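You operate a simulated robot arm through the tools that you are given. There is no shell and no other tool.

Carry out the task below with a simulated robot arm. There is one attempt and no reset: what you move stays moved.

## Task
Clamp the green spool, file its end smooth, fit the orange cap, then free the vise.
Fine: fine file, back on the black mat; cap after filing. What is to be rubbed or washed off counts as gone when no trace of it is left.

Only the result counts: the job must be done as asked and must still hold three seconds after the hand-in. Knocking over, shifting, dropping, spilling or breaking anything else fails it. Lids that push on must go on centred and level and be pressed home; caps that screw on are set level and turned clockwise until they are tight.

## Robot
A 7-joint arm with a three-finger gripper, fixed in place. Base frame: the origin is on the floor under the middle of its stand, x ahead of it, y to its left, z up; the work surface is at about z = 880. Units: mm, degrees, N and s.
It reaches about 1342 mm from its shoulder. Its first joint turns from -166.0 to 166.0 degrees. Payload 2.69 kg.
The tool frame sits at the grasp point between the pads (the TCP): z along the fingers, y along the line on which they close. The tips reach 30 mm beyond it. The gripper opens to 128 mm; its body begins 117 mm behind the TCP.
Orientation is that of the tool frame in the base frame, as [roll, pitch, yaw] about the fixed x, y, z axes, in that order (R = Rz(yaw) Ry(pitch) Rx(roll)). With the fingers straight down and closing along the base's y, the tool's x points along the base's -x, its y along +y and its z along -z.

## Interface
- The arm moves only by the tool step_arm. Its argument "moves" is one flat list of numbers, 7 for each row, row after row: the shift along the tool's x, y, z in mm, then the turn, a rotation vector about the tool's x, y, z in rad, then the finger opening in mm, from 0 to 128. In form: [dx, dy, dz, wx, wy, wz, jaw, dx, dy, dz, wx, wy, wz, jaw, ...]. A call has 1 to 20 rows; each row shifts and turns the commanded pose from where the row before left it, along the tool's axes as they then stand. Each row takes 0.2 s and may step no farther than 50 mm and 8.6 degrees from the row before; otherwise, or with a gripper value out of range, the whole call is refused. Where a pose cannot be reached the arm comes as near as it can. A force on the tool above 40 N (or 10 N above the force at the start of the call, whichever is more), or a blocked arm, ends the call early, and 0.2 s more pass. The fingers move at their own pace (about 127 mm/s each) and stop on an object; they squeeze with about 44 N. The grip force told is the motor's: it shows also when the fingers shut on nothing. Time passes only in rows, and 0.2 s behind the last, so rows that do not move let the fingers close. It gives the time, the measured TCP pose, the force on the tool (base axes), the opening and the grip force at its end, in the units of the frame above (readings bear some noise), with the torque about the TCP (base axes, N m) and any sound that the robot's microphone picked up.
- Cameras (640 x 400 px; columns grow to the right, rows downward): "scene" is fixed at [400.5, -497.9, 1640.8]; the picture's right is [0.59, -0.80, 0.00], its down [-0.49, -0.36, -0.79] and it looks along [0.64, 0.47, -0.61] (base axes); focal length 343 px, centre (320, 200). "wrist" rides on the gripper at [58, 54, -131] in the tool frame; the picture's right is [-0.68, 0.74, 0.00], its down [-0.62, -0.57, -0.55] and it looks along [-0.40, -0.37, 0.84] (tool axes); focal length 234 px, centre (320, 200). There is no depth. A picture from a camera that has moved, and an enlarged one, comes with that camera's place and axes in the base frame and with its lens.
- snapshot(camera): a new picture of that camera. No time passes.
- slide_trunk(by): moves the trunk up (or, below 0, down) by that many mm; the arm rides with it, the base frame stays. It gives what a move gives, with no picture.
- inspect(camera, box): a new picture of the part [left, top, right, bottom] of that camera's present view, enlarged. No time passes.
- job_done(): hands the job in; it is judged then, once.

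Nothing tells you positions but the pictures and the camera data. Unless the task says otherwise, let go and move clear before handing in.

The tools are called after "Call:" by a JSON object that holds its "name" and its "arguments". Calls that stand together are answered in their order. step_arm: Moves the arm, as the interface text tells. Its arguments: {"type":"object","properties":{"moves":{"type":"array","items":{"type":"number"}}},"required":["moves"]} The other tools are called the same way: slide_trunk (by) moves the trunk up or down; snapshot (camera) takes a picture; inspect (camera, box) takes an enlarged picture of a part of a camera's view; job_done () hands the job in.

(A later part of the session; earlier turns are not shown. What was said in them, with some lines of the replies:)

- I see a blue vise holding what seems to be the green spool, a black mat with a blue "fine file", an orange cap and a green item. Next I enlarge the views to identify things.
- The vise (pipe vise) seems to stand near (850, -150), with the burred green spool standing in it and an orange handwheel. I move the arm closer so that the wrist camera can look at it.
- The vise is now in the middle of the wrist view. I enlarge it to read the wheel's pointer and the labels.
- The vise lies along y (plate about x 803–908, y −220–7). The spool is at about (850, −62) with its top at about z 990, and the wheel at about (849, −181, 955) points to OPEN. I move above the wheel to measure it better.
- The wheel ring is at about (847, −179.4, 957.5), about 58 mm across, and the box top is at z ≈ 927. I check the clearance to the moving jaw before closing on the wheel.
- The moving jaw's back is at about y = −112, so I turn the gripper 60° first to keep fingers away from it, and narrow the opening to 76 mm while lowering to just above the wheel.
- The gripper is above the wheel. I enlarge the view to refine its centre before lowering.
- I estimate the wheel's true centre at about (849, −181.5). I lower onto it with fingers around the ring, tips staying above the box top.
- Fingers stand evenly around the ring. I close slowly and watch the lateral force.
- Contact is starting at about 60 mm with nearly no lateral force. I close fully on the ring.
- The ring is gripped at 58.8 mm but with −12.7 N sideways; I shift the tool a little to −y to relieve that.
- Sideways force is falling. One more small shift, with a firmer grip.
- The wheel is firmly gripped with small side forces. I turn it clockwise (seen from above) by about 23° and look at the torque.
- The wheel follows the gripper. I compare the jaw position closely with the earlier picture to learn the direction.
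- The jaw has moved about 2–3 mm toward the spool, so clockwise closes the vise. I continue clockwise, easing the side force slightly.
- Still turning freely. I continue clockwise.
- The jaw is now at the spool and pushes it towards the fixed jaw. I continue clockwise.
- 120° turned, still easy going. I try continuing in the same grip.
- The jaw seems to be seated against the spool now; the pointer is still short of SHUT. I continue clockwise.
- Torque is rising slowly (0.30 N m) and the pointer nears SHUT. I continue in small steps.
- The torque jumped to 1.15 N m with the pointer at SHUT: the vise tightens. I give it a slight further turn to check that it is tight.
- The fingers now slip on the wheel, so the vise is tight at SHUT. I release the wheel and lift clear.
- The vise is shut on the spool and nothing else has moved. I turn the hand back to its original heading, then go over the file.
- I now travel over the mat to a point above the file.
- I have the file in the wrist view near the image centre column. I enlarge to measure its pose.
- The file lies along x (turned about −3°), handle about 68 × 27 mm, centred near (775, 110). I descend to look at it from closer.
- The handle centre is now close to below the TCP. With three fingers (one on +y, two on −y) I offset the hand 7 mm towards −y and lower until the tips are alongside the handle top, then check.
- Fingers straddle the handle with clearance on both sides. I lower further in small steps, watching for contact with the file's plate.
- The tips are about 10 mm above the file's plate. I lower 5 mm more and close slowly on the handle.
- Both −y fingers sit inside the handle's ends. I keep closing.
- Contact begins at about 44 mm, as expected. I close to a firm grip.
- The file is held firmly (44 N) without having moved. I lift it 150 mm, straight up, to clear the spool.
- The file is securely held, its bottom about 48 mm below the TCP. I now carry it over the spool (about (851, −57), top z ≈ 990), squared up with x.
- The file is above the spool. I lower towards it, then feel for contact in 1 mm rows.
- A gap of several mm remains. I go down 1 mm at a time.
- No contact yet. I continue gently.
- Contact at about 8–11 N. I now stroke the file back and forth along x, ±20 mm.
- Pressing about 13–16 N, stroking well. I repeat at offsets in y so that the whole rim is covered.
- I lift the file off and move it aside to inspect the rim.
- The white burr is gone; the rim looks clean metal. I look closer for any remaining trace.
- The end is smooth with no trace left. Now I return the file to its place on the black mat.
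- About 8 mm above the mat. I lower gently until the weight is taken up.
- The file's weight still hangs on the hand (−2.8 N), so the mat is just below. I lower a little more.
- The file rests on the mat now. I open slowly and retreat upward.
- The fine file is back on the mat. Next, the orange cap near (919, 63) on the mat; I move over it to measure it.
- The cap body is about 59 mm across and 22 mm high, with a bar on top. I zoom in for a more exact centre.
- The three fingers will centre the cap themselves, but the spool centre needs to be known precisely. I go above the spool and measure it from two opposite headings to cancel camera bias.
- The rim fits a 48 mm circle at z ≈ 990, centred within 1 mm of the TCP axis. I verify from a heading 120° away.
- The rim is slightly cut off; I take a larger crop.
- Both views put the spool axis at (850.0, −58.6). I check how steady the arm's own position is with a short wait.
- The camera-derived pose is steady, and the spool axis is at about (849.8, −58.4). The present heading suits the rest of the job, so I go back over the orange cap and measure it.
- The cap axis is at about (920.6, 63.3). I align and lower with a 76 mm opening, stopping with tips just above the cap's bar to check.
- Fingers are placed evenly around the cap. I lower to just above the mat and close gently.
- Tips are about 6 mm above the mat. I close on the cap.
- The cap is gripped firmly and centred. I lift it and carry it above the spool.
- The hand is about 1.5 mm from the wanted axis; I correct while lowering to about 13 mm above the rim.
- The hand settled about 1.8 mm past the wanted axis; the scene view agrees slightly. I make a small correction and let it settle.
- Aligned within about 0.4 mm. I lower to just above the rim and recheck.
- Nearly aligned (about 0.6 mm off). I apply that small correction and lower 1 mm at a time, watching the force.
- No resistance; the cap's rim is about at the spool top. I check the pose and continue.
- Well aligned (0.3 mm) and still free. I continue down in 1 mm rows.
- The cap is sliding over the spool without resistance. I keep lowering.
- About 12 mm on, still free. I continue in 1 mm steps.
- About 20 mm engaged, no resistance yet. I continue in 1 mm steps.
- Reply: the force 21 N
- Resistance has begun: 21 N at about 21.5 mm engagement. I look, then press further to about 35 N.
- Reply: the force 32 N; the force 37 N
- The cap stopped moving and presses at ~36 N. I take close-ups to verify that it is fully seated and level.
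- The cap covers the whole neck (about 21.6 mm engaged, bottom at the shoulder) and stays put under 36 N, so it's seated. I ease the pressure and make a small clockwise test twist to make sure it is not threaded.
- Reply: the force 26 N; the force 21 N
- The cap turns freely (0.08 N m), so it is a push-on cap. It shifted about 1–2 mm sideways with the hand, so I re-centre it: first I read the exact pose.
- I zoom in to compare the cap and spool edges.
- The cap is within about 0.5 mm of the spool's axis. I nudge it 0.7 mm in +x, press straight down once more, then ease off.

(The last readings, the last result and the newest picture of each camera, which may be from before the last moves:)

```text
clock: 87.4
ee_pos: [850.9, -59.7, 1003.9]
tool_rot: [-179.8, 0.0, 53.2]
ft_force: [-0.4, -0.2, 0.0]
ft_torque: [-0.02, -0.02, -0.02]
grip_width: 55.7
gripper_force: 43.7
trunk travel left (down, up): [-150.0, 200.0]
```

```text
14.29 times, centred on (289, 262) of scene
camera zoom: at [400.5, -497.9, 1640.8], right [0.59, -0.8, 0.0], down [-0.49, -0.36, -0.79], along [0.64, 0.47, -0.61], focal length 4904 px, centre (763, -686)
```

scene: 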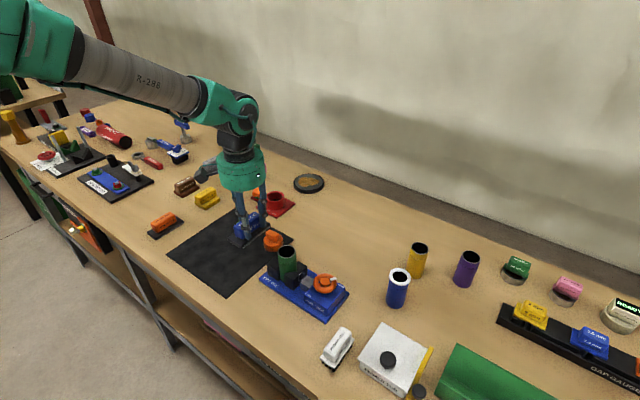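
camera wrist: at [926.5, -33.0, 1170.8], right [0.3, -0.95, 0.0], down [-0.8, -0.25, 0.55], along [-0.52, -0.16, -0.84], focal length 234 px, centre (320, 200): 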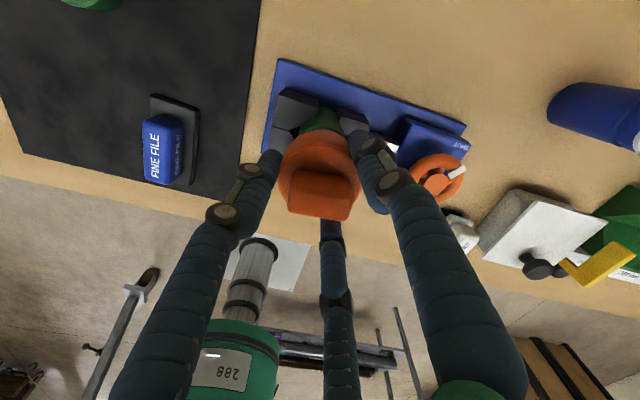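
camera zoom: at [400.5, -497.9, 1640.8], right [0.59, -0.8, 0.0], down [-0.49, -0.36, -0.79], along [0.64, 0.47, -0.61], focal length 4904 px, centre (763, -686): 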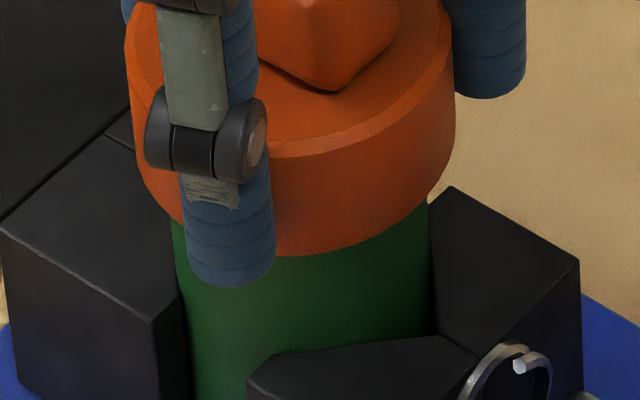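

Slightly overshot and 1.5 mm lifted, with no side force now. I correct by half a millimetre and press down again.

Call:
{"name": "step_arm", "arguments": {"moves": [-0.1, -0.4, 0, 0, 0, 0, 40, 0, 0, 1, 0, 0, 0, 40, 0, 0, 1, 0, 0, 0, 40, 0, 0, 0, 0, 0, 0, 40]}}

Call:
{"name": "inspect", "arguments": {"camera": "wrist", "box": [270, 100, 370, 200]}}

Call:
{"name": "inspect", "arguments": {"camera": "scene", "box": [274, 248, 304, 276]}}

```text
clock: 88.4
ee_pos: [850.1, -58.4, 1003.6]
tool_rot: [179.9, 0.1, 53.1]
ft_force: [-0.2, 1.0, 8.0]
ft_torque: [0.01, 0.17, -0.03]
grip_width: 55.8
gripper_force: 43.9
trunk travel left (down, up): [-150.0, 200.0]
```

```text
4.00 times, centred on (320, 150) of wrist
camera zoom: at [928.2, -43.8, 1134.3], right [0.18, -0.98, 0.0], down [-0.82, -0.15, 0.55], along [-0.54, -0.1, -0.84], focal length 937 px, centre (320, 400)
```

zoom: 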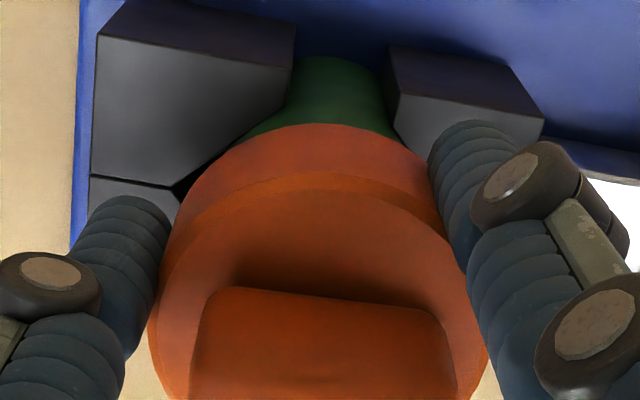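

```text
14.29 times, centred on (289, 262) of scene
camera zoom: at [400.5, -497.9, 1640.8], right [0.59, -0.8, 0.0], down [-0.49, -0.36, -0.79], along [0.64, 0.47, -0.61], focal length 4904 px, centre (763, -686)
```

zoom: 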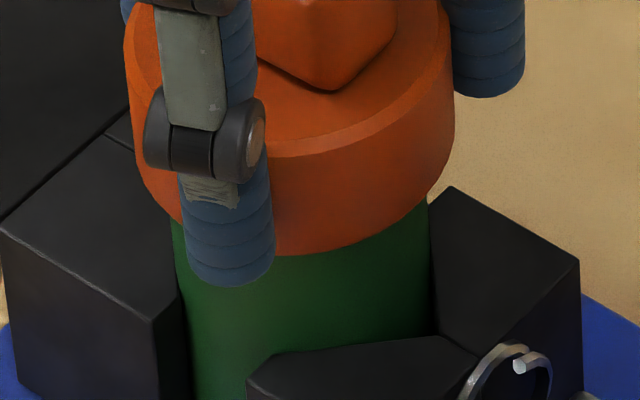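

The cap is aligned within 0.2 mm and seated at 8 N. I press to about 25–30 N to make sure it is home, then ease off and release.

Call:
{"name": "step_arm", "arguments": {"moves": [0, 0, 1, 0, 0, 0, 40, 0, 0, 1, 0, 0, 0, 40, 0, 0, 0, 0, 0, 0, 40]}}

Call:
{"name": "inspect", "arguments": {"camera": "scene", "box": [274, 248, 304, 276]}}

```text
clock: 89.2
ee_pos: [850.0, -57.7, 1002.9]
tool_rot: [179.9, -0.1, 53.1]
ft_force: [-2.5, 0.6, 27.9]
ft_torque: [0.03, 0.45, -0.02]
grip_width: 55.8
gripper_force: 43.6
trunk travel left (down, up): [-150.0, 200.0]
```

```text
14.29 times, centred on (289, 262) of scene
camera zoom: at [400.5, -497.9, 1640.8], right [0.59, -0.8, 0.0], down [-0.49, -0.36, -0.79], along [0.64, 0.47, -0.61], focal length 4904 px, centre (763, -686)
```

zoom: 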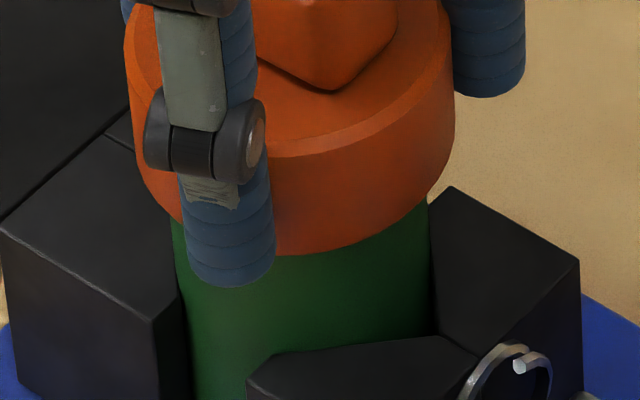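

Solid: the cap does not move any more at 28 N. I ease off and release it.

Call:
{"name": "step_arm", "arguments": {"moves": [0, 0, -1.2, 0, 0, 0, 40, 0, 0, -0.6, 0, 0, 0, 40, 0, 0, 0, 0, 0, 0, 58, 0, 0, 0, 0, 0, 0, 64, 0, 0, 0, 0, 0, 0, 76, 0, 0, 0, 0, 0, 0, 76]}}

Call:
{"name": "inspect", "arguments": {"camera": "scene", "box": [274, 240, 304, 276]}}

Call:
{"name": "inspect", "arguments": {"camera": "wrist", "box": [260, 80, 380, 210]}}

```text
clock: 90.6
ee_pos: [850.4, -59.1, 1002.5]
tool_rot: [-180.0, 0.0, 53.0]
ft_force: [0.4, -0.4, 0.3]
ft_torque: [0.01, 0.01, -0.02]
grip_width: 76.0
gripper_force: 0.1
trunk travel left (down, up): [-150.0, 200.0]
```

```text
11.11 times, centred on (289, 258) of scene
camera zoom: at [400.5, -497.9, 1640.8], right [0.59, -0.8, 0.0], down [-0.49, -0.36, -0.79], along [0.64, 0.47, -0.61], focal length 3814 px, centre (664, -444)
```

zoom: 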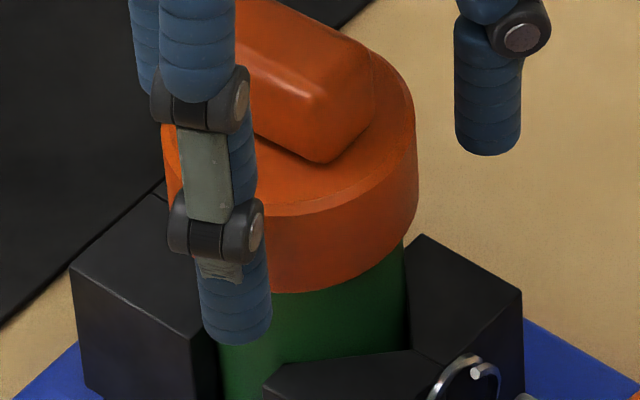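

```text
3.08 times, centred on (320, 145) of wrist
camera zoom: at [928.4, -43.9, 1132.7], right [0.18, -0.98, 0.0], down [-0.82, -0.15, 0.55], along [-0.54, -0.1, -0.84], focal length 720 px, centre (320, 369)
```

zoom: 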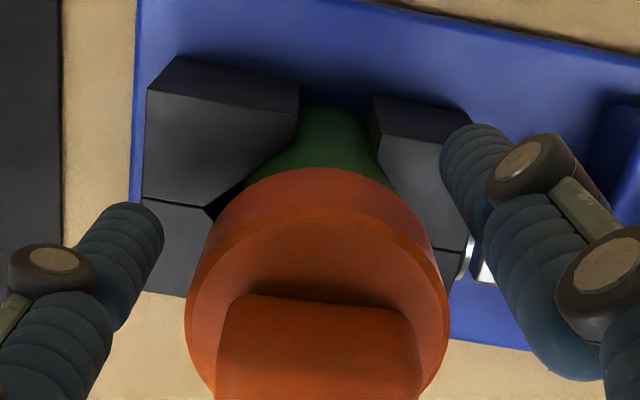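

The cap sits on the spool by itself. I raise the hand clear and inspect the seat and level.

Call:
{"name": "step_arm", "arguments": {"moves": [0, 0, -10, 0, 0, 0, 76, 0, 0, -30, 0, 0, 0, 76, 0, 0, -40, 0, 0, 0, 76, 0, 0, -20, 0, 0, 0, 76, 0, 0, 0, 0, 0, 0, 76]}}

Call:
{"name": "inspect", "arguments": {"camera": "scene", "box": [268, 232, 312, 276]}}

Call:
{"name": "snapshot", "arguments": {"camera": "wrist"}}

Call:
{"name": "inspect", "arguments": {"camera": "wrist", "box": [270, 80, 370, 180]}}

```text
clock: 91.8
ee_pos: [849.9, -58.2, 1103.1]
tool_rot: [180.0, 0.1, 53.1]
ft_force: [-0.5, 0.5, 0.5]
ft_torque: [-0.01, 0.02, 0.03]
grip_width: 76.0
gripper_force: 0.1
trunk travel left (down, up): [-150.0, 200.0]
```

```text
9.09 times, centred on (290, 254) of scene
camera zoom: at [400.5, -497.9, 1640.8], right [0.59, -0.8, 0.0], down [-0.49, -0.36, -0.79], along [0.64, 0.47, -0.61], focal length 3121 px, centre (593, -291)
```

zoom: 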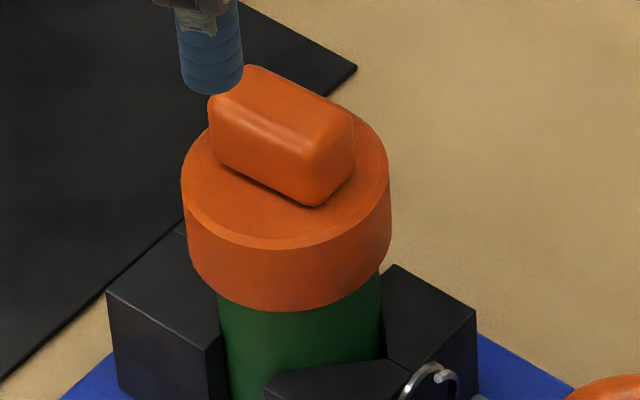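

```text
taken
camera wrist: at [927.8, -43.2, 1233.1], right [0.18, -0.98, 0.0], down [-0.82, -0.15, 0.55], along [-0.54, -0.1, -0.84], focal length 234 px, centre (320, 200)
```

wrist: 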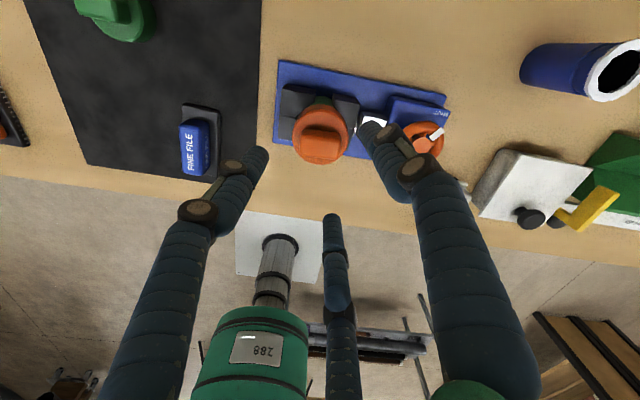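

```text
4.00 times, centred on (320, 130) of wrist
camera zoom: at [927.8, -43.2, 1233.1], right [0.18, -0.98, 0.0], down [-0.82, -0.15, 0.55], along [-0.54, -0.1, -0.84], focal length 937 px, centre (320, 480)
```

zoom: 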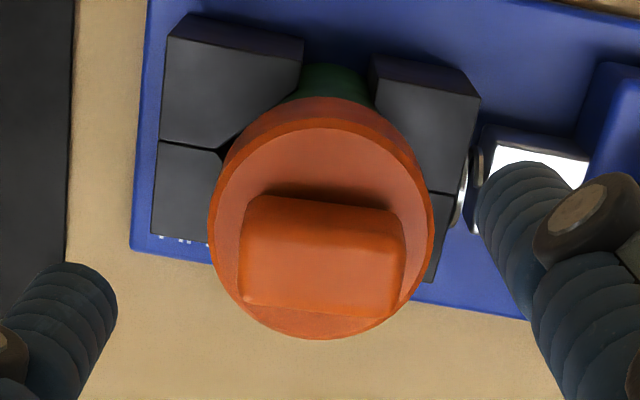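

The cap is seated, level and centred. Last step: free the vise. I move over the handwheel and turn the hand to the heading it had when I let go of the wheel.

Call:
{"name": "step_arm", "arguments": {"moves": [-33, 24.8, 0, 0, 0, 0, 76, -33, 24.8, 0, 0, 0, 0, 76, -33, 24.7, 0, 0, 0, 0, 76, 0, 0, 0, 0, 0, 0.1165, 76, 0, 0, 0, 0, 0, 0.1165, 76, 0, 0, 0, 0, 0, 0.1165, 76, 0, 0, 0, 0, 0, 0, 76, 0, 0, 0, 0, 0, 0, 76]}}

Call:
{"name": "snapshot", "arguments": {"camera": "wrist"}}

Call:
{"name": "inspect", "arguments": {"camera": "wrist", "box": [260, 80, 380, 200]}}

Call:
{"name": "inspect", "arguments": {"camera": "scene", "box": [250, 220, 360, 320]}}

```text
clock: 93.6
ee_pos: [848.8, -182.9, 1101.6]
tool_rot: [-180.0, 0.0, 33.1]
ft_force: [-0.5, 0.1, -0.1]
ft_torque: [-0.02, 0.0, -0.03]
grip_width: 76.0
gripper_force: 0.1
trunk travel left (down, up): [-150.0, 200.0]
```

```text
taken
camera wrist: at [928.2, -195.1, 1233.1], right [-0.16, -0.99, 0.0], down [-0.82, 0.14, 0.55], along [-0.54, 0.09, -0.84], focal length 234 px, centre (320, 200)
```

wrist: 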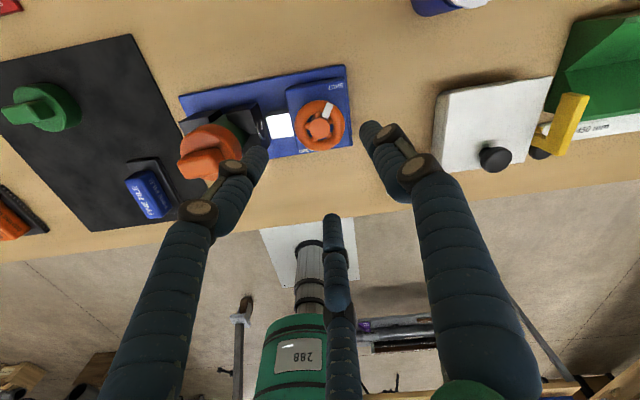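

```text
3.33 times, centred on (320, 140) of wrist
camera zoom: at [928.2, -195.1, 1233.1], right [-0.16, -0.99, 0.0], down [-0.82, 0.14, 0.55], along [-0.54, 0.09, -0.84], focal length 781 px, centre (320, 400)
```

zoom: 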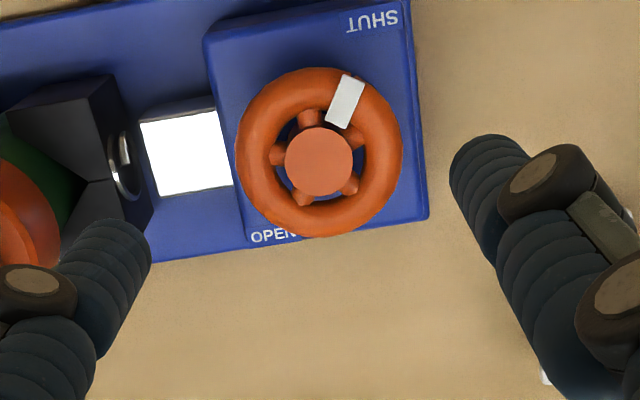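

```text
4.00 times, centred on (305, 270) of scene
camera zoom: at [400.5, -497.9, 1640.8], right [0.59, -0.8, 0.0], down [-0.49, -0.36, -0.79], along [0.64, 0.47, -0.61], focal length 1373 px, centre (380, -80)
```

zoom: 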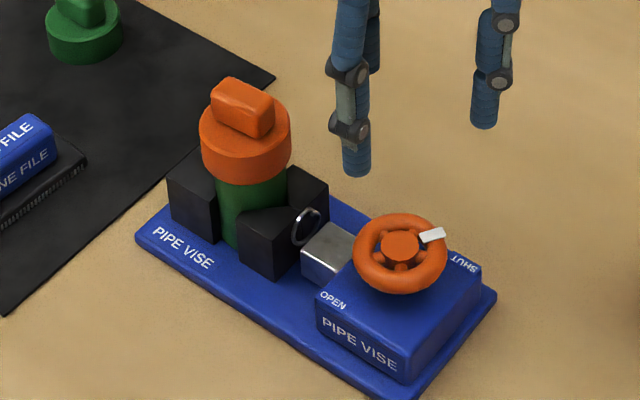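

Well placed. I descend towards the wheel.

Call:
{"name": "step_arm", "arguments": {"moves": [0, 0, 40, 0, 0, 0, 76, 0, 0, 40, 0, 0, 0, 76, 0, 0, 22, 0, 0, 0, 76, 0, 0, 0, 0, 0, 0, 76]}}

Call:
{"name": "inspect", "arguments": {"camera": "wrist", "box": [240, 100, 400, 240]}}

```text
clock: 94.6
ee_pos: [851.2, -182.5, 1000.7]
tool_rot: [-180.0, 0.1, 33.2]
ft_force: [-0.2, 0.0, 0.3]
ft_torque: [0.02, 0.02, 0.0]
grip_width: 76.2
gripper_force: 0.1
trunk travel left (down, up): [-150.0, 200.0]
```

```text
2.86 times, centred on (320, 170) of wrist
camera zoom: at [929.2, -195.9, 1131.9], right [-0.16, -0.99, 0.0], down [-0.82, 0.14, 0.55], along [-0.54, 0.09, -0.84], focal length 669 px, centre (320, 286)
```

zoom: 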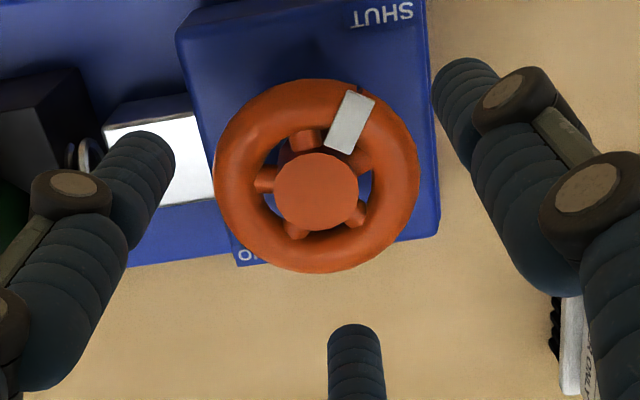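

About 1.7 mm off; I correct and lower around the ring.

Call:
{"name": "step_arm", "arguments": {"moves": [-0.4, -1.6, 8, 0, 0, 0, 76, 0, 0, 10, 0, 0, 0, 76, 0, 0, 10, 0, 0, 0, 76, 0, 0, 5, 0, 0, 0, 76, 0, 0, 0, 0, 0, 0, 76]}}

Call:
{"name": "inspect", "arguments": {"camera": "wrist", "box": [240, 100, 400, 240]}}

Call:
{"name": "inspect", "arguments": {"camera": "scene", "box": [250, 220, 360, 320]}}

```text
clock: 95.8
ee_pos: [849.1, -182.0, 967.5]
tool_rot: [-180.0, 0.0, 33.1]
ft_force: [0.4, 0.9, 0.4]
ft_torque: [-0.02, 0.0, -0.04]
grip_width: 76.0
gripper_force: 0.0
trunk travel left (down, up): [-150.0, 200.0]
```

```text
2.86 times, centred on (320, 170) of wrist
camera zoom: at [927.6, -194.4, 1098.4], right [-0.16, -0.99, 0.0], down [-0.82, 0.14, 0.55], along [-0.54, 0.09, -0.84], focal length 669 px, centre (320, 286)
```

zoom: 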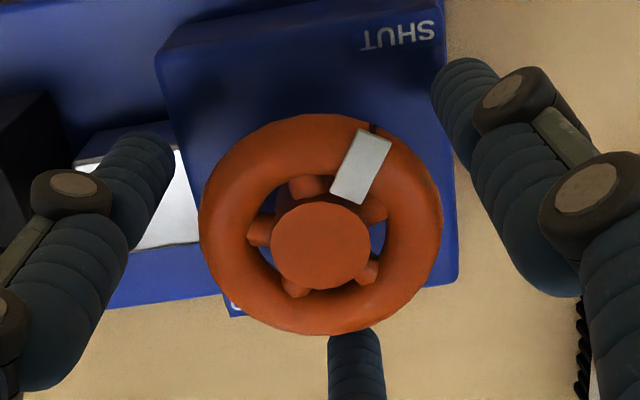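

```text
4.00 times, centred on (305, 270) of scene
camera zoom: at [400.5, -497.9, 1640.8], right [0.59, -0.8, 0.0], down [-0.49, -0.36, -0.79], along [0.64, 0.47, -0.61], focal length 1373 px, centre (380, -80)
```

zoom: 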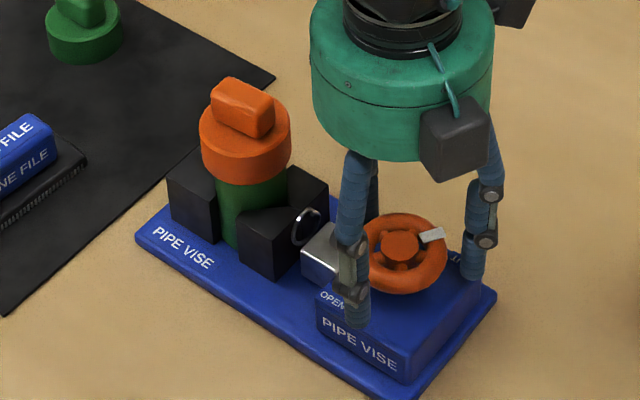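

Aligned within half a millimetre. I close on the wheel.

Call:
{"name": "step_arm", "arguments": {"moves": [0, 0, 0, 0, 0, 0, 66, 0, 0, 0, 0, 0, 0, 60, 0, 0, 0, 0, 0, 0, 55, 0, 0, 0, 0, 0, 0, 48, 0, 0, 0, 0, 0, 0, 40, 0, 0, 0, 0, 0, 0, 40]}}

```text
clock: 97.2
ee_pos: [850.8, -182.9, 968.0]
tool_rot: [179.9, 0.0, 33.1]
ft_force: [5.2, -3.0, 0.1]
ft_torque: [-0.09, -0.17, 0.15]
grip_width: 57.8
gripper_force: 44.5
trunk travel left (down, up): [-150.0, 200.0]
```

Gripped with small side forces. I turn counter-clockwise towards OPEN.

Call:
{"name": "step_arm", "arguments": {"moves": [0, 0, 0, 0, 0, -0.1, 40, 0, 0, 0, 0, 0, -0.12, 40, 0, 0, 0, 0, 0, -0.12, 40, 0, 0, 0, 0, 0, -0.12, 40, 0, 0, 0, 0, 0, -0.12, 40]}}

Call:
{"name": "inspect", "arguments": {"camera": "scene", "box": [250, 220, 360, 320]}}

Call:
{"name": "inspect", "arguments": {"camera": "wrist", "box": [240, 100, 400, 240]}}

```text
clock: 98.4
ee_pos: [850.3, -182.2, 967.8]
tool_rot: [180.0, 0.1, 66.4]
ft_force: [6.7, -3.1, 6.2]
ft_torque: [0.13, 0.21, -0.1]
grip_width: 58.0
gripper_force: 45.0
trunk travel left (down, up): [-150.0, 200.0]
```

```text
4.00 times, centred on (305, 270) of scene
camera zoom: at [400.5, -497.9, 1640.8], right [0.59, -0.8, 0.0], down [-0.49, -0.36, -0.79], along [0.64, 0.47, -0.61], focal length 1373 px, centre (380, -80)
```

zoom: 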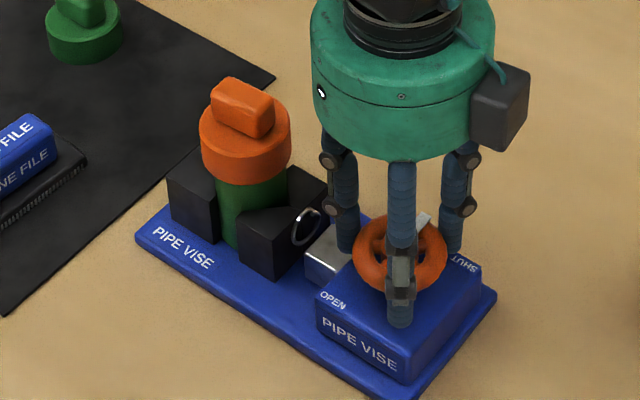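

```text
2.86 times, centred on (320, 170) of wrist
camera zoom: at [922.1, -149.4, 1098.8], right [0.4, -0.91, 0.0], down [-0.77, -0.34, 0.55], along [-0.5, -0.22, -0.84], focal length 669 px, centre (320, 286)
```

zoom: 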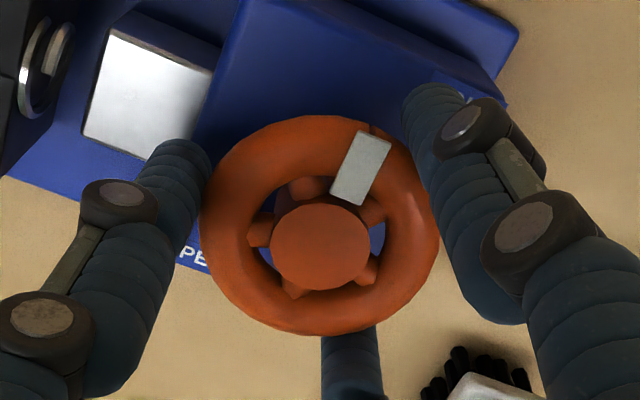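

The wheel is turning with the hand. I continue counter-clockwise.

Call:
{"name": "step_arm", "arguments": {"moves": [0, 0, 0, 0, 0, -0.12, 40, 0, 0, 0, 0, 0, -0.12, 40, 0, 0, 0, 0, 0, -0.12, 40, 0, 0, 0, 0, 0, -0.12, 40, 0, 0, 0, 0, 0, -0.12, 40]}}

Call:
{"name": "step_arm", "arguments": {"moves": [0, 0, 0, 0, 0, -0.12, 40, 0, 0, 0, 0, 0, -0.12, 40, 0, 0, 0, 0, 0, -0.12, 40, 0, 0, 0, 0, 0, -0.12, 40, 0, 0, 0, 0, 0, -0.12, 40]}}

Call:
{"name": "inspect", "arguments": {"camera": "scene", "box": [250, 220, 360, 320]}}

```text
clock: 99.6
ee_pos: [850.1, -182.4, 968.3]
tool_rot: [-180.0, 0.0, 100.9]
ft_force: [9.5, -5.7, 9.9]
ft_torque: [0.12, -0.37, -0.15]
grip_width: 57.7
gripper_force: 45.5
trunk travel left (down, up): [-150.0, 200.0]
```

```text
clock: 100.8
ee_pos: [849.1, -182.2, 968.7]
tool_rot: [180.0, 0.1, 135.3]
ft_force: [13.9, -5.9, 11.9]
ft_torque: [-0.01, -0.31, -0.16]
grip_width: 57.9
gripper_force: 44.4
trunk travel left (down, up): [-150.0, 200.0]
```

```text
4.00 times, centred on (305, 270) of scene
camera zoom: at [400.5, -497.9, 1640.8], right [0.59, -0.8, 0.0], down [-0.49, -0.36, -0.79], along [0.64, 0.47, -0.61], focal length 1373 px, centre (380, -80)
```

zoom: 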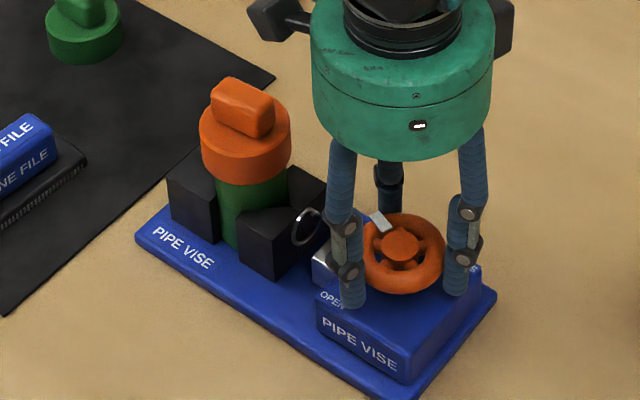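

Side force has grown to about 14 N, so I relieve it slightly and go on turning.

Call:
{"name": "step_arm", "arguments": {"moves": [-1.1, 0.5, -0.8, 0, 0, 0, 40, 0, 0, 0, 0, 0, -0.12, 40, 0, 0, 0, 0, 0, -0.12, 40, 0, 0, 0, 0, 0, -0.12, 40, 0, 0, 0, 0, 0, -0.12, 40]}}

Call:
{"name": "inspect", "arguments": {"camera": "scene", "box": [250, 220, 360, 320]}}

```text
clock: 102.0
ee_pos: [850.0, -182.4, 968.4]
tool_rot: [-179.9, -0.1, 162.8]
ft_force: [0.9, -1.0, 8.8]
ft_torque: [-0.18, 0.34, -0.11]
grip_width: 58.1
gripper_force: 45.0
trunk travel left (down, up): [-150.0, 200.0]
```

```text
4.00 times, centred on (305, 270) of scene
camera zoom: at [400.5, -497.9, 1640.8], right [0.59, -0.8, 0.0], down [-0.49, -0.36, -0.79], along [0.64, 0.47, -0.61], focal length 1373 px, centre (380, -80)
```

zoom: 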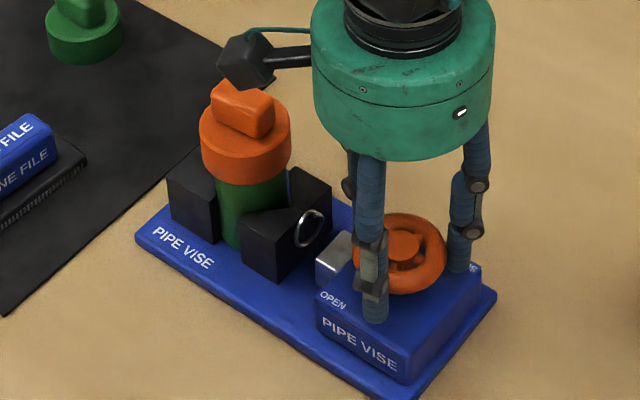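

The jaw is starting to retreat from the spool. I continue.

Call:
{"name": "step_arm", "arguments": {"moves": [0, 0, 0, 0, 0, -0.12, 40, 0, 0, 0, 0, 0, -0.12, 40, 0, 0, 0, 0, 0, -0.12, 40, 0, 0, 0, 0, 0, -0.12, 40, 0, 0, 0, 0, 0, -0.12, 40]}}

Call:
{"name": "inspect", "arguments": {"camera": "scene", "box": [250, 220, 360, 320]}}

```text
clock: 103.2
ee_pos: [849.0, -181.5, 967.6]
tool_rot: [180.0, 0.0, -162.8]
ft_force: [-4.0, -1.3, 3.8]
ft_torque: [-0.11, 0.15, -0.15]
grip_width: 57.8
gripper_force: 45.4
trunk travel left (down, up): [-150.0, 200.0]
```

```text
4.00 times, centred on (305, 270) of scene
camera zoom: at [400.5, -497.9, 1640.8], right [0.59, -0.8, 0.0], down [-0.49, -0.36, -0.79], along [0.64, 0.47, -0.61], focal length 1373 px, centre (380, -80)
```

zoom: 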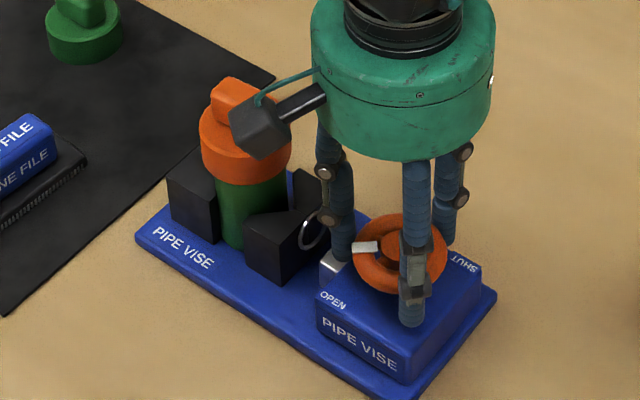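

The jaw is clear of the spool now. I continue until the pointer is back at OPEN.

Call:
{"name": "step_arm", "arguments": {"moves": [0, 0, 0, 0, 0, -0.12, 40, 0, 0, 0, 0, 0, -0.12, 40, 0, 0, 0, 0, 0, -0.12, 40, 0, 0, 0, 0, 0, -0.12, 40]}}

Call:
{"name": "inspect", "arguments": {"camera": "scene", "box": [250, 220, 360, 320]}}

Call:
{"name": "inspect", "arguments": {"camera": "wrist", "box": [240, 80, 420, 240]}}

```text
clock: 104.2
ee_pos: [849.7, -182.6, 967.0]
tool_rot: [180.0, 0.0, -135.3]
ft_force: [-7.5, -0.6, -0.4]
ft_torque: [-0.12, 0.09, -0.17]
grip_width: 57.8
gripper_force: 45.1
trunk travel left (down, up): [-150.0, 200.0]
```

```text
4.00 times, centred on (305, 270) of scene
camera zoom: at [400.5, -497.9, 1640.8], right [0.59, -0.8, 0.0], down [-0.49, -0.36, -0.79], along [0.64, 0.47, -0.61], focal length 1373 px, centre (380, -80)
```

zoom: 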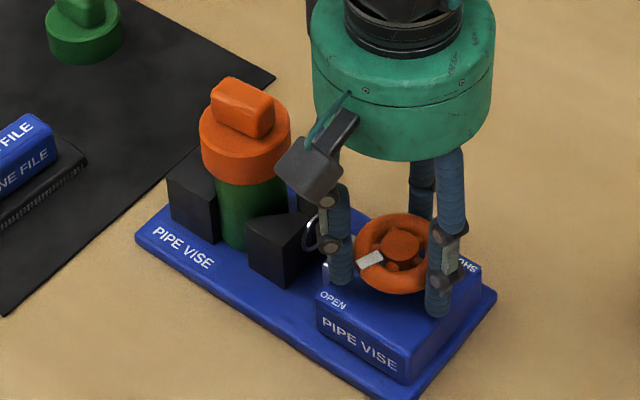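

```text
2.50 times, centred on (330, 160) of wrist
camera zoom: at [770.5, -184.5, 1098.7], right [-0.04, 1.0, 0.0], down [0.84, 0.03, 0.55], along [0.55, 0.02, -0.84], focal length 585 px, centre (295, 300)
```

zoom: 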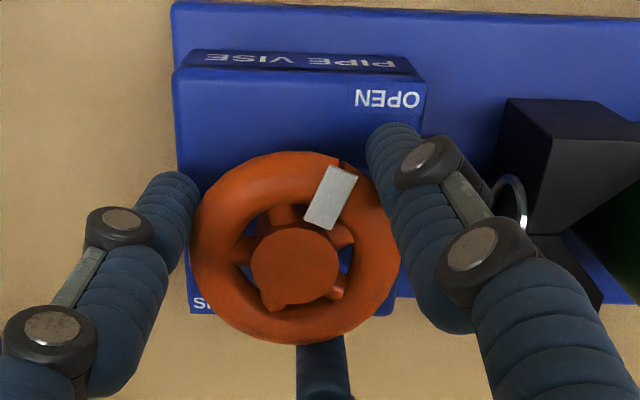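

The pointer is nearly at OPEN. I turn on a little, watching for the end stop.

Call:
{"name": "step_arm", "arguments": {"moves": [0, 0, 0, 0, 0, -0.1, 40, 0, 0, 0, 0, 0, -0.1, 40, 0, 0, 0, 0, 0, -0.08, 40, 0, 0, 0, 0, 0, 0, 40]}}

Call:
{"name": "inspect", "arguments": {"camera": "wrist", "box": [240, 80, 420, 240]}}

Call:
{"name": "inspect", "arguments": {"camera": "scene", "box": [250, 220, 360, 320]}}

```text
clock: 105.2
ee_pos: [850.4, -182.1, 968.1]
tool_rot: [179.9, 0.0, -119.4]
ft_force: [-11.1, 0.7, -2.0]
ft_torque: [0.31, 0.23, -0.72]
grip_width: 57.0
gripper_force: 45.6
trunk travel left (down, up): [-150.0, 200.0]
```

```text
2.50 times, centred on (330, 160) of wrist
camera zoom: at [774.4, -206.3, 1098.8], right [-0.31, 0.95, 0.0], down [0.79, 0.26, 0.55], along [0.52, 0.17, -0.84], focal length 585 px, centre (295, 300)
```

zoom: 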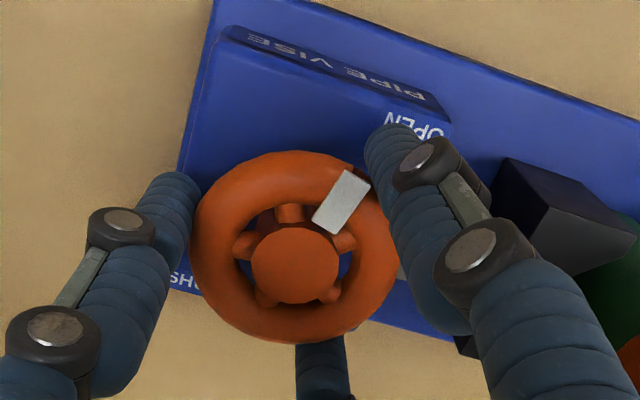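

```text
4.00 times, centred on (305, 270) of scene
camera zoom: at [400.5, -497.9, 1640.8], right [0.59, -0.8, 0.0], down [-0.49, -0.36, -0.79], along [0.64, 0.47, -0.61], focal length 1373 px, centre (380, -80)
```

zoom: 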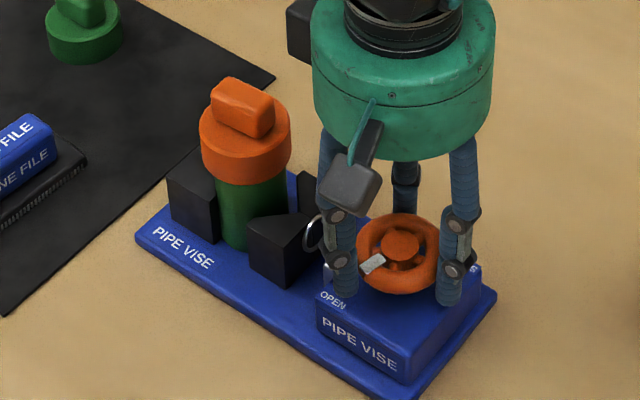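

The torque jumped to 0.72 N m: the wheel is at its OPEN stop, and the jaw is clear of the spool. I release the wheel and lift away.

Call:
{"name": "step_arm", "arguments": {"moves": [0, 0, 0, 0, 0, 0.02, 40, 0, 0, 0, 0, 0, 0, 58, 0, 0, 0, 0, 0, 0, 66, 0, 0, 0, 0, 0, 0, 76, 0, 0, -10, 0, 0, 0, 76, 0, 0, -30, 0, 0, 0, 76, 0, 0, -45, 0, 0, 0, 76, 0, 0, -45, 0, 0, 0, 76]}}

Call:
{"name": "inspect", "arguments": {"camera": "scene", "box": [240, 220, 360, 330]}}

Call:
{"name": "inspect", "arguments": {"camera": "scene", "box": [266, 232, 316, 282]}}

Call:
{"name": "snapshot", "arguments": {"camera": "wrist"}}

```text
clock: 107.0
ee_pos: [850.6, -184.0, 1099.3]
tool_rot: [-179.9, 0.0, -120.5]
ft_force: [0.5, 0.4, -0.7]
ft_torque: [0.0, 0.0, 0.01]
grip_width: 75.8
gripper_force: 0.1
trunk travel left (down, up): [-150.0, 200.0]
```

```text
3.64 times, centred on (300, 275) of scene
camera zoom: at [400.5, -497.9, 1640.8], right [0.59, -0.8, 0.0], down [-0.49, -0.36, -0.79], along [0.64, 0.47, -0.61], focal length 1248 px, centre (393, -73)
```

zoom: 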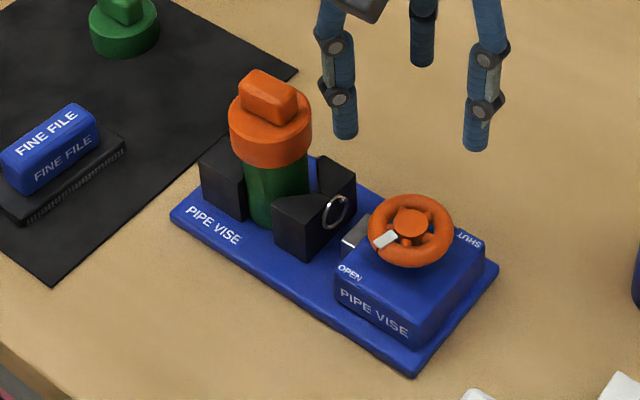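

```text
8.00 times, centred on (291, 257) of scene
camera zoom: at [400.5, -497.9, 1640.8], right [0.59, -0.8, 0.0], down [-0.49, -0.36, -0.79], along [0.64, 0.47, -0.61], focal length 2746 px, centre (552, -256)
```

zoom: 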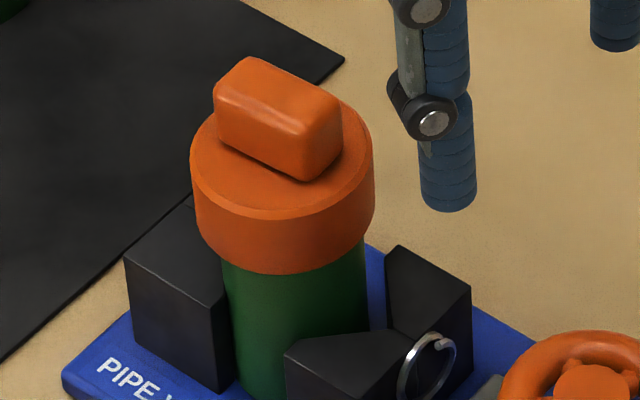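

```text
taken
camera wrist: at [774.5, -205.7, 1229.5], right [-0.29, 0.96, 0.0], down [0.8, 0.24, 0.55], along [0.52, 0.16, -0.84], focal length 234 px, centre (320, 200)
```

wrist: 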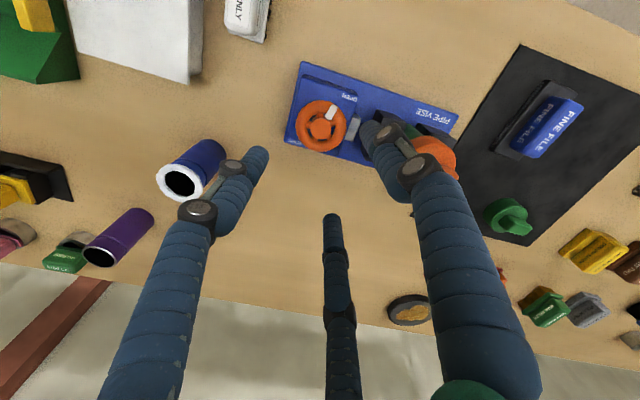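

Everything looks done. I zoom in to verify that the cap is centred on the spool after unclamping.

Call:
{"name": "inspect", "arguments": {"camera": "scene", "box": [274, 246, 304, 274]}}

Call:
{"name": "inspect", "arguments": {"camera": "wrist", "box": [390, 100, 480, 190]}}

```text
14.29 times, centred on (289, 260) of scene
camera zoom: at [400.5, -497.9, 1640.8], right [0.59, -0.8, 0.0], down [-0.49, -0.36, -0.79], along [0.64, 0.47, -0.61], focal length 4904 px, centre (763, -657)
```

zoom: 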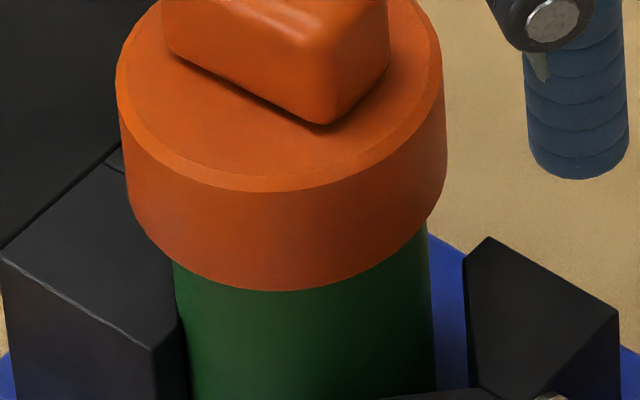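

```text
4.44 times, centred on (435, 145) of wrist
camera zoom: at [774.5, -205.7, 1229.5], right [-0.29, 0.96, 0.0], down [0.8, 0.24, 0.55], along [0.52, 0.16, -0.84], focal length 1041 px, centre (-191, 444)
```

zoom: 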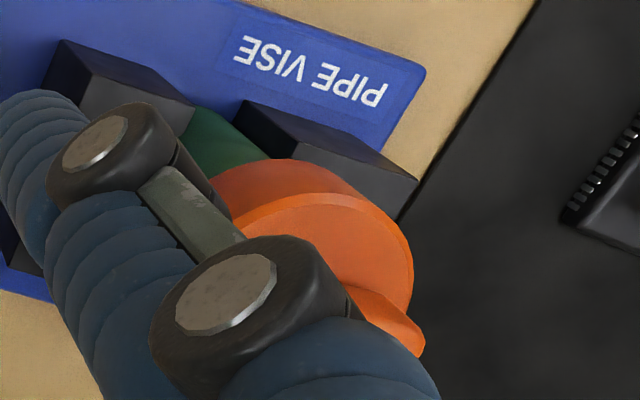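

The cap is centred on the spool to within about 1 mm, level and home; the spool stands free in the open vise. I move the arm well clear and take a final look at everything.

Call:
{"name": "step_arm", "arguments": {"moves": [0, 0, -45, 0, 0, 0, 76, 0, 0, -45, 0, 0, 0, 76, 0, 0, -20, 0, 0, 0, 76, 0, 0, 0, 0, 0, 0, 76]}}

Call:
{"name": "snapshot", "arguments": {"camera": "scene"}}

Call:
{"name": "inspect", "arguments": {"camera": "scene", "box": [160, 200, 360, 325]}}

Call:
{"name": "snapshot", "arguments": {"camera": "wrist"}}

```text
clock: 108.0
ee_pos: [852.9, -182.0, 1209.7]
tool_rot: [-180.0, 0.1, -120.5]
ft_force: [-0.2, -0.5, -0.5]
ft_torque: [-0.01, -0.01, -0.01]
grip_width: 76.0
gripper_force: 0.1
trunk travel left (down, up): [-150.0, 200.0]
```

```text
taken
```

scene: 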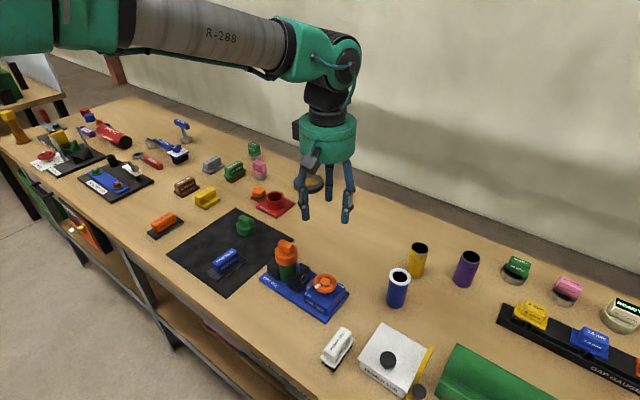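

```text
3.20 times, centred on (260, 262) of scene
camera zoom: at [400.5, -497.9, 1640.8], right [0.59, -0.8, 0.0], down [-0.49, -0.36, -0.79], along [0.64, 0.47, -0.61], focal length 1098 px, centre (512, 0)
```

zoom: 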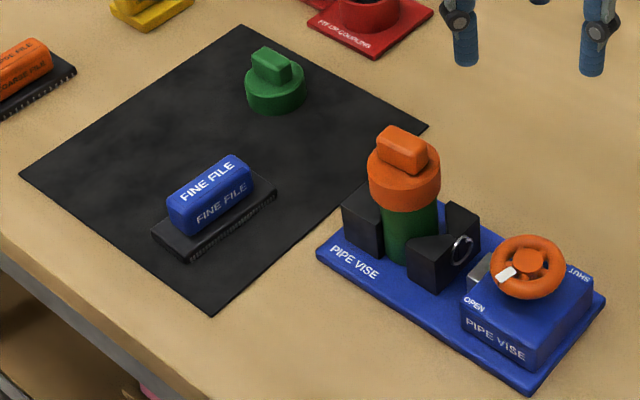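

```text
taken
camera wrist: at [775.1, -205.0, 1339.7], right [-0.29, 0.96, 0.0], down [0.8, 0.24, 0.55], along [0.52, 0.16, -0.84], focal length 234 px, centre (320, 200)
```

wrist: 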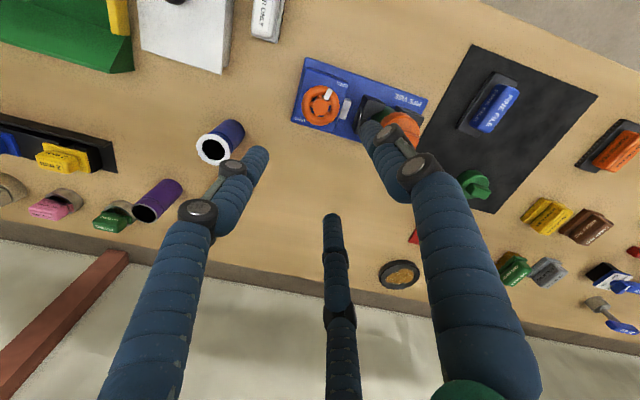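

The green spool's end is filed smooth and the orange cap sits home on it. The vise is back at OPEN, the fine file is on the black mat, nothing else has moved, and the arm is clear, so I hand the job in.

Call:
{"name": "job_done", "arguments": {}}

```text
The job is handed in.
```

I handed in the job with every step done. The tool confirmed only that it was received, so I don't know the verdict.

- **Clamping:** I turned the handwheel clockwise to SHUT until it was tight on the green spool.
- **Filing:** I used the fine file until no trace of the white burr showed in the close-ups. The file is back on the black mat where I picked it up.
- **Cap:** The orange cap went on after the filing. It stopped hard under a press of about 36 N, looks level and is about 1 mm off the spool's axis. It is a loose push-on fit. I heard no click, so I judged it home by the hard stop.
- **Vise:** The wheel is back at its OPEN stop and the jaw is clear. The capped spool stands free in the vise.

In the final pictures everything else is where it started, and the arm is raised clear of the bench.
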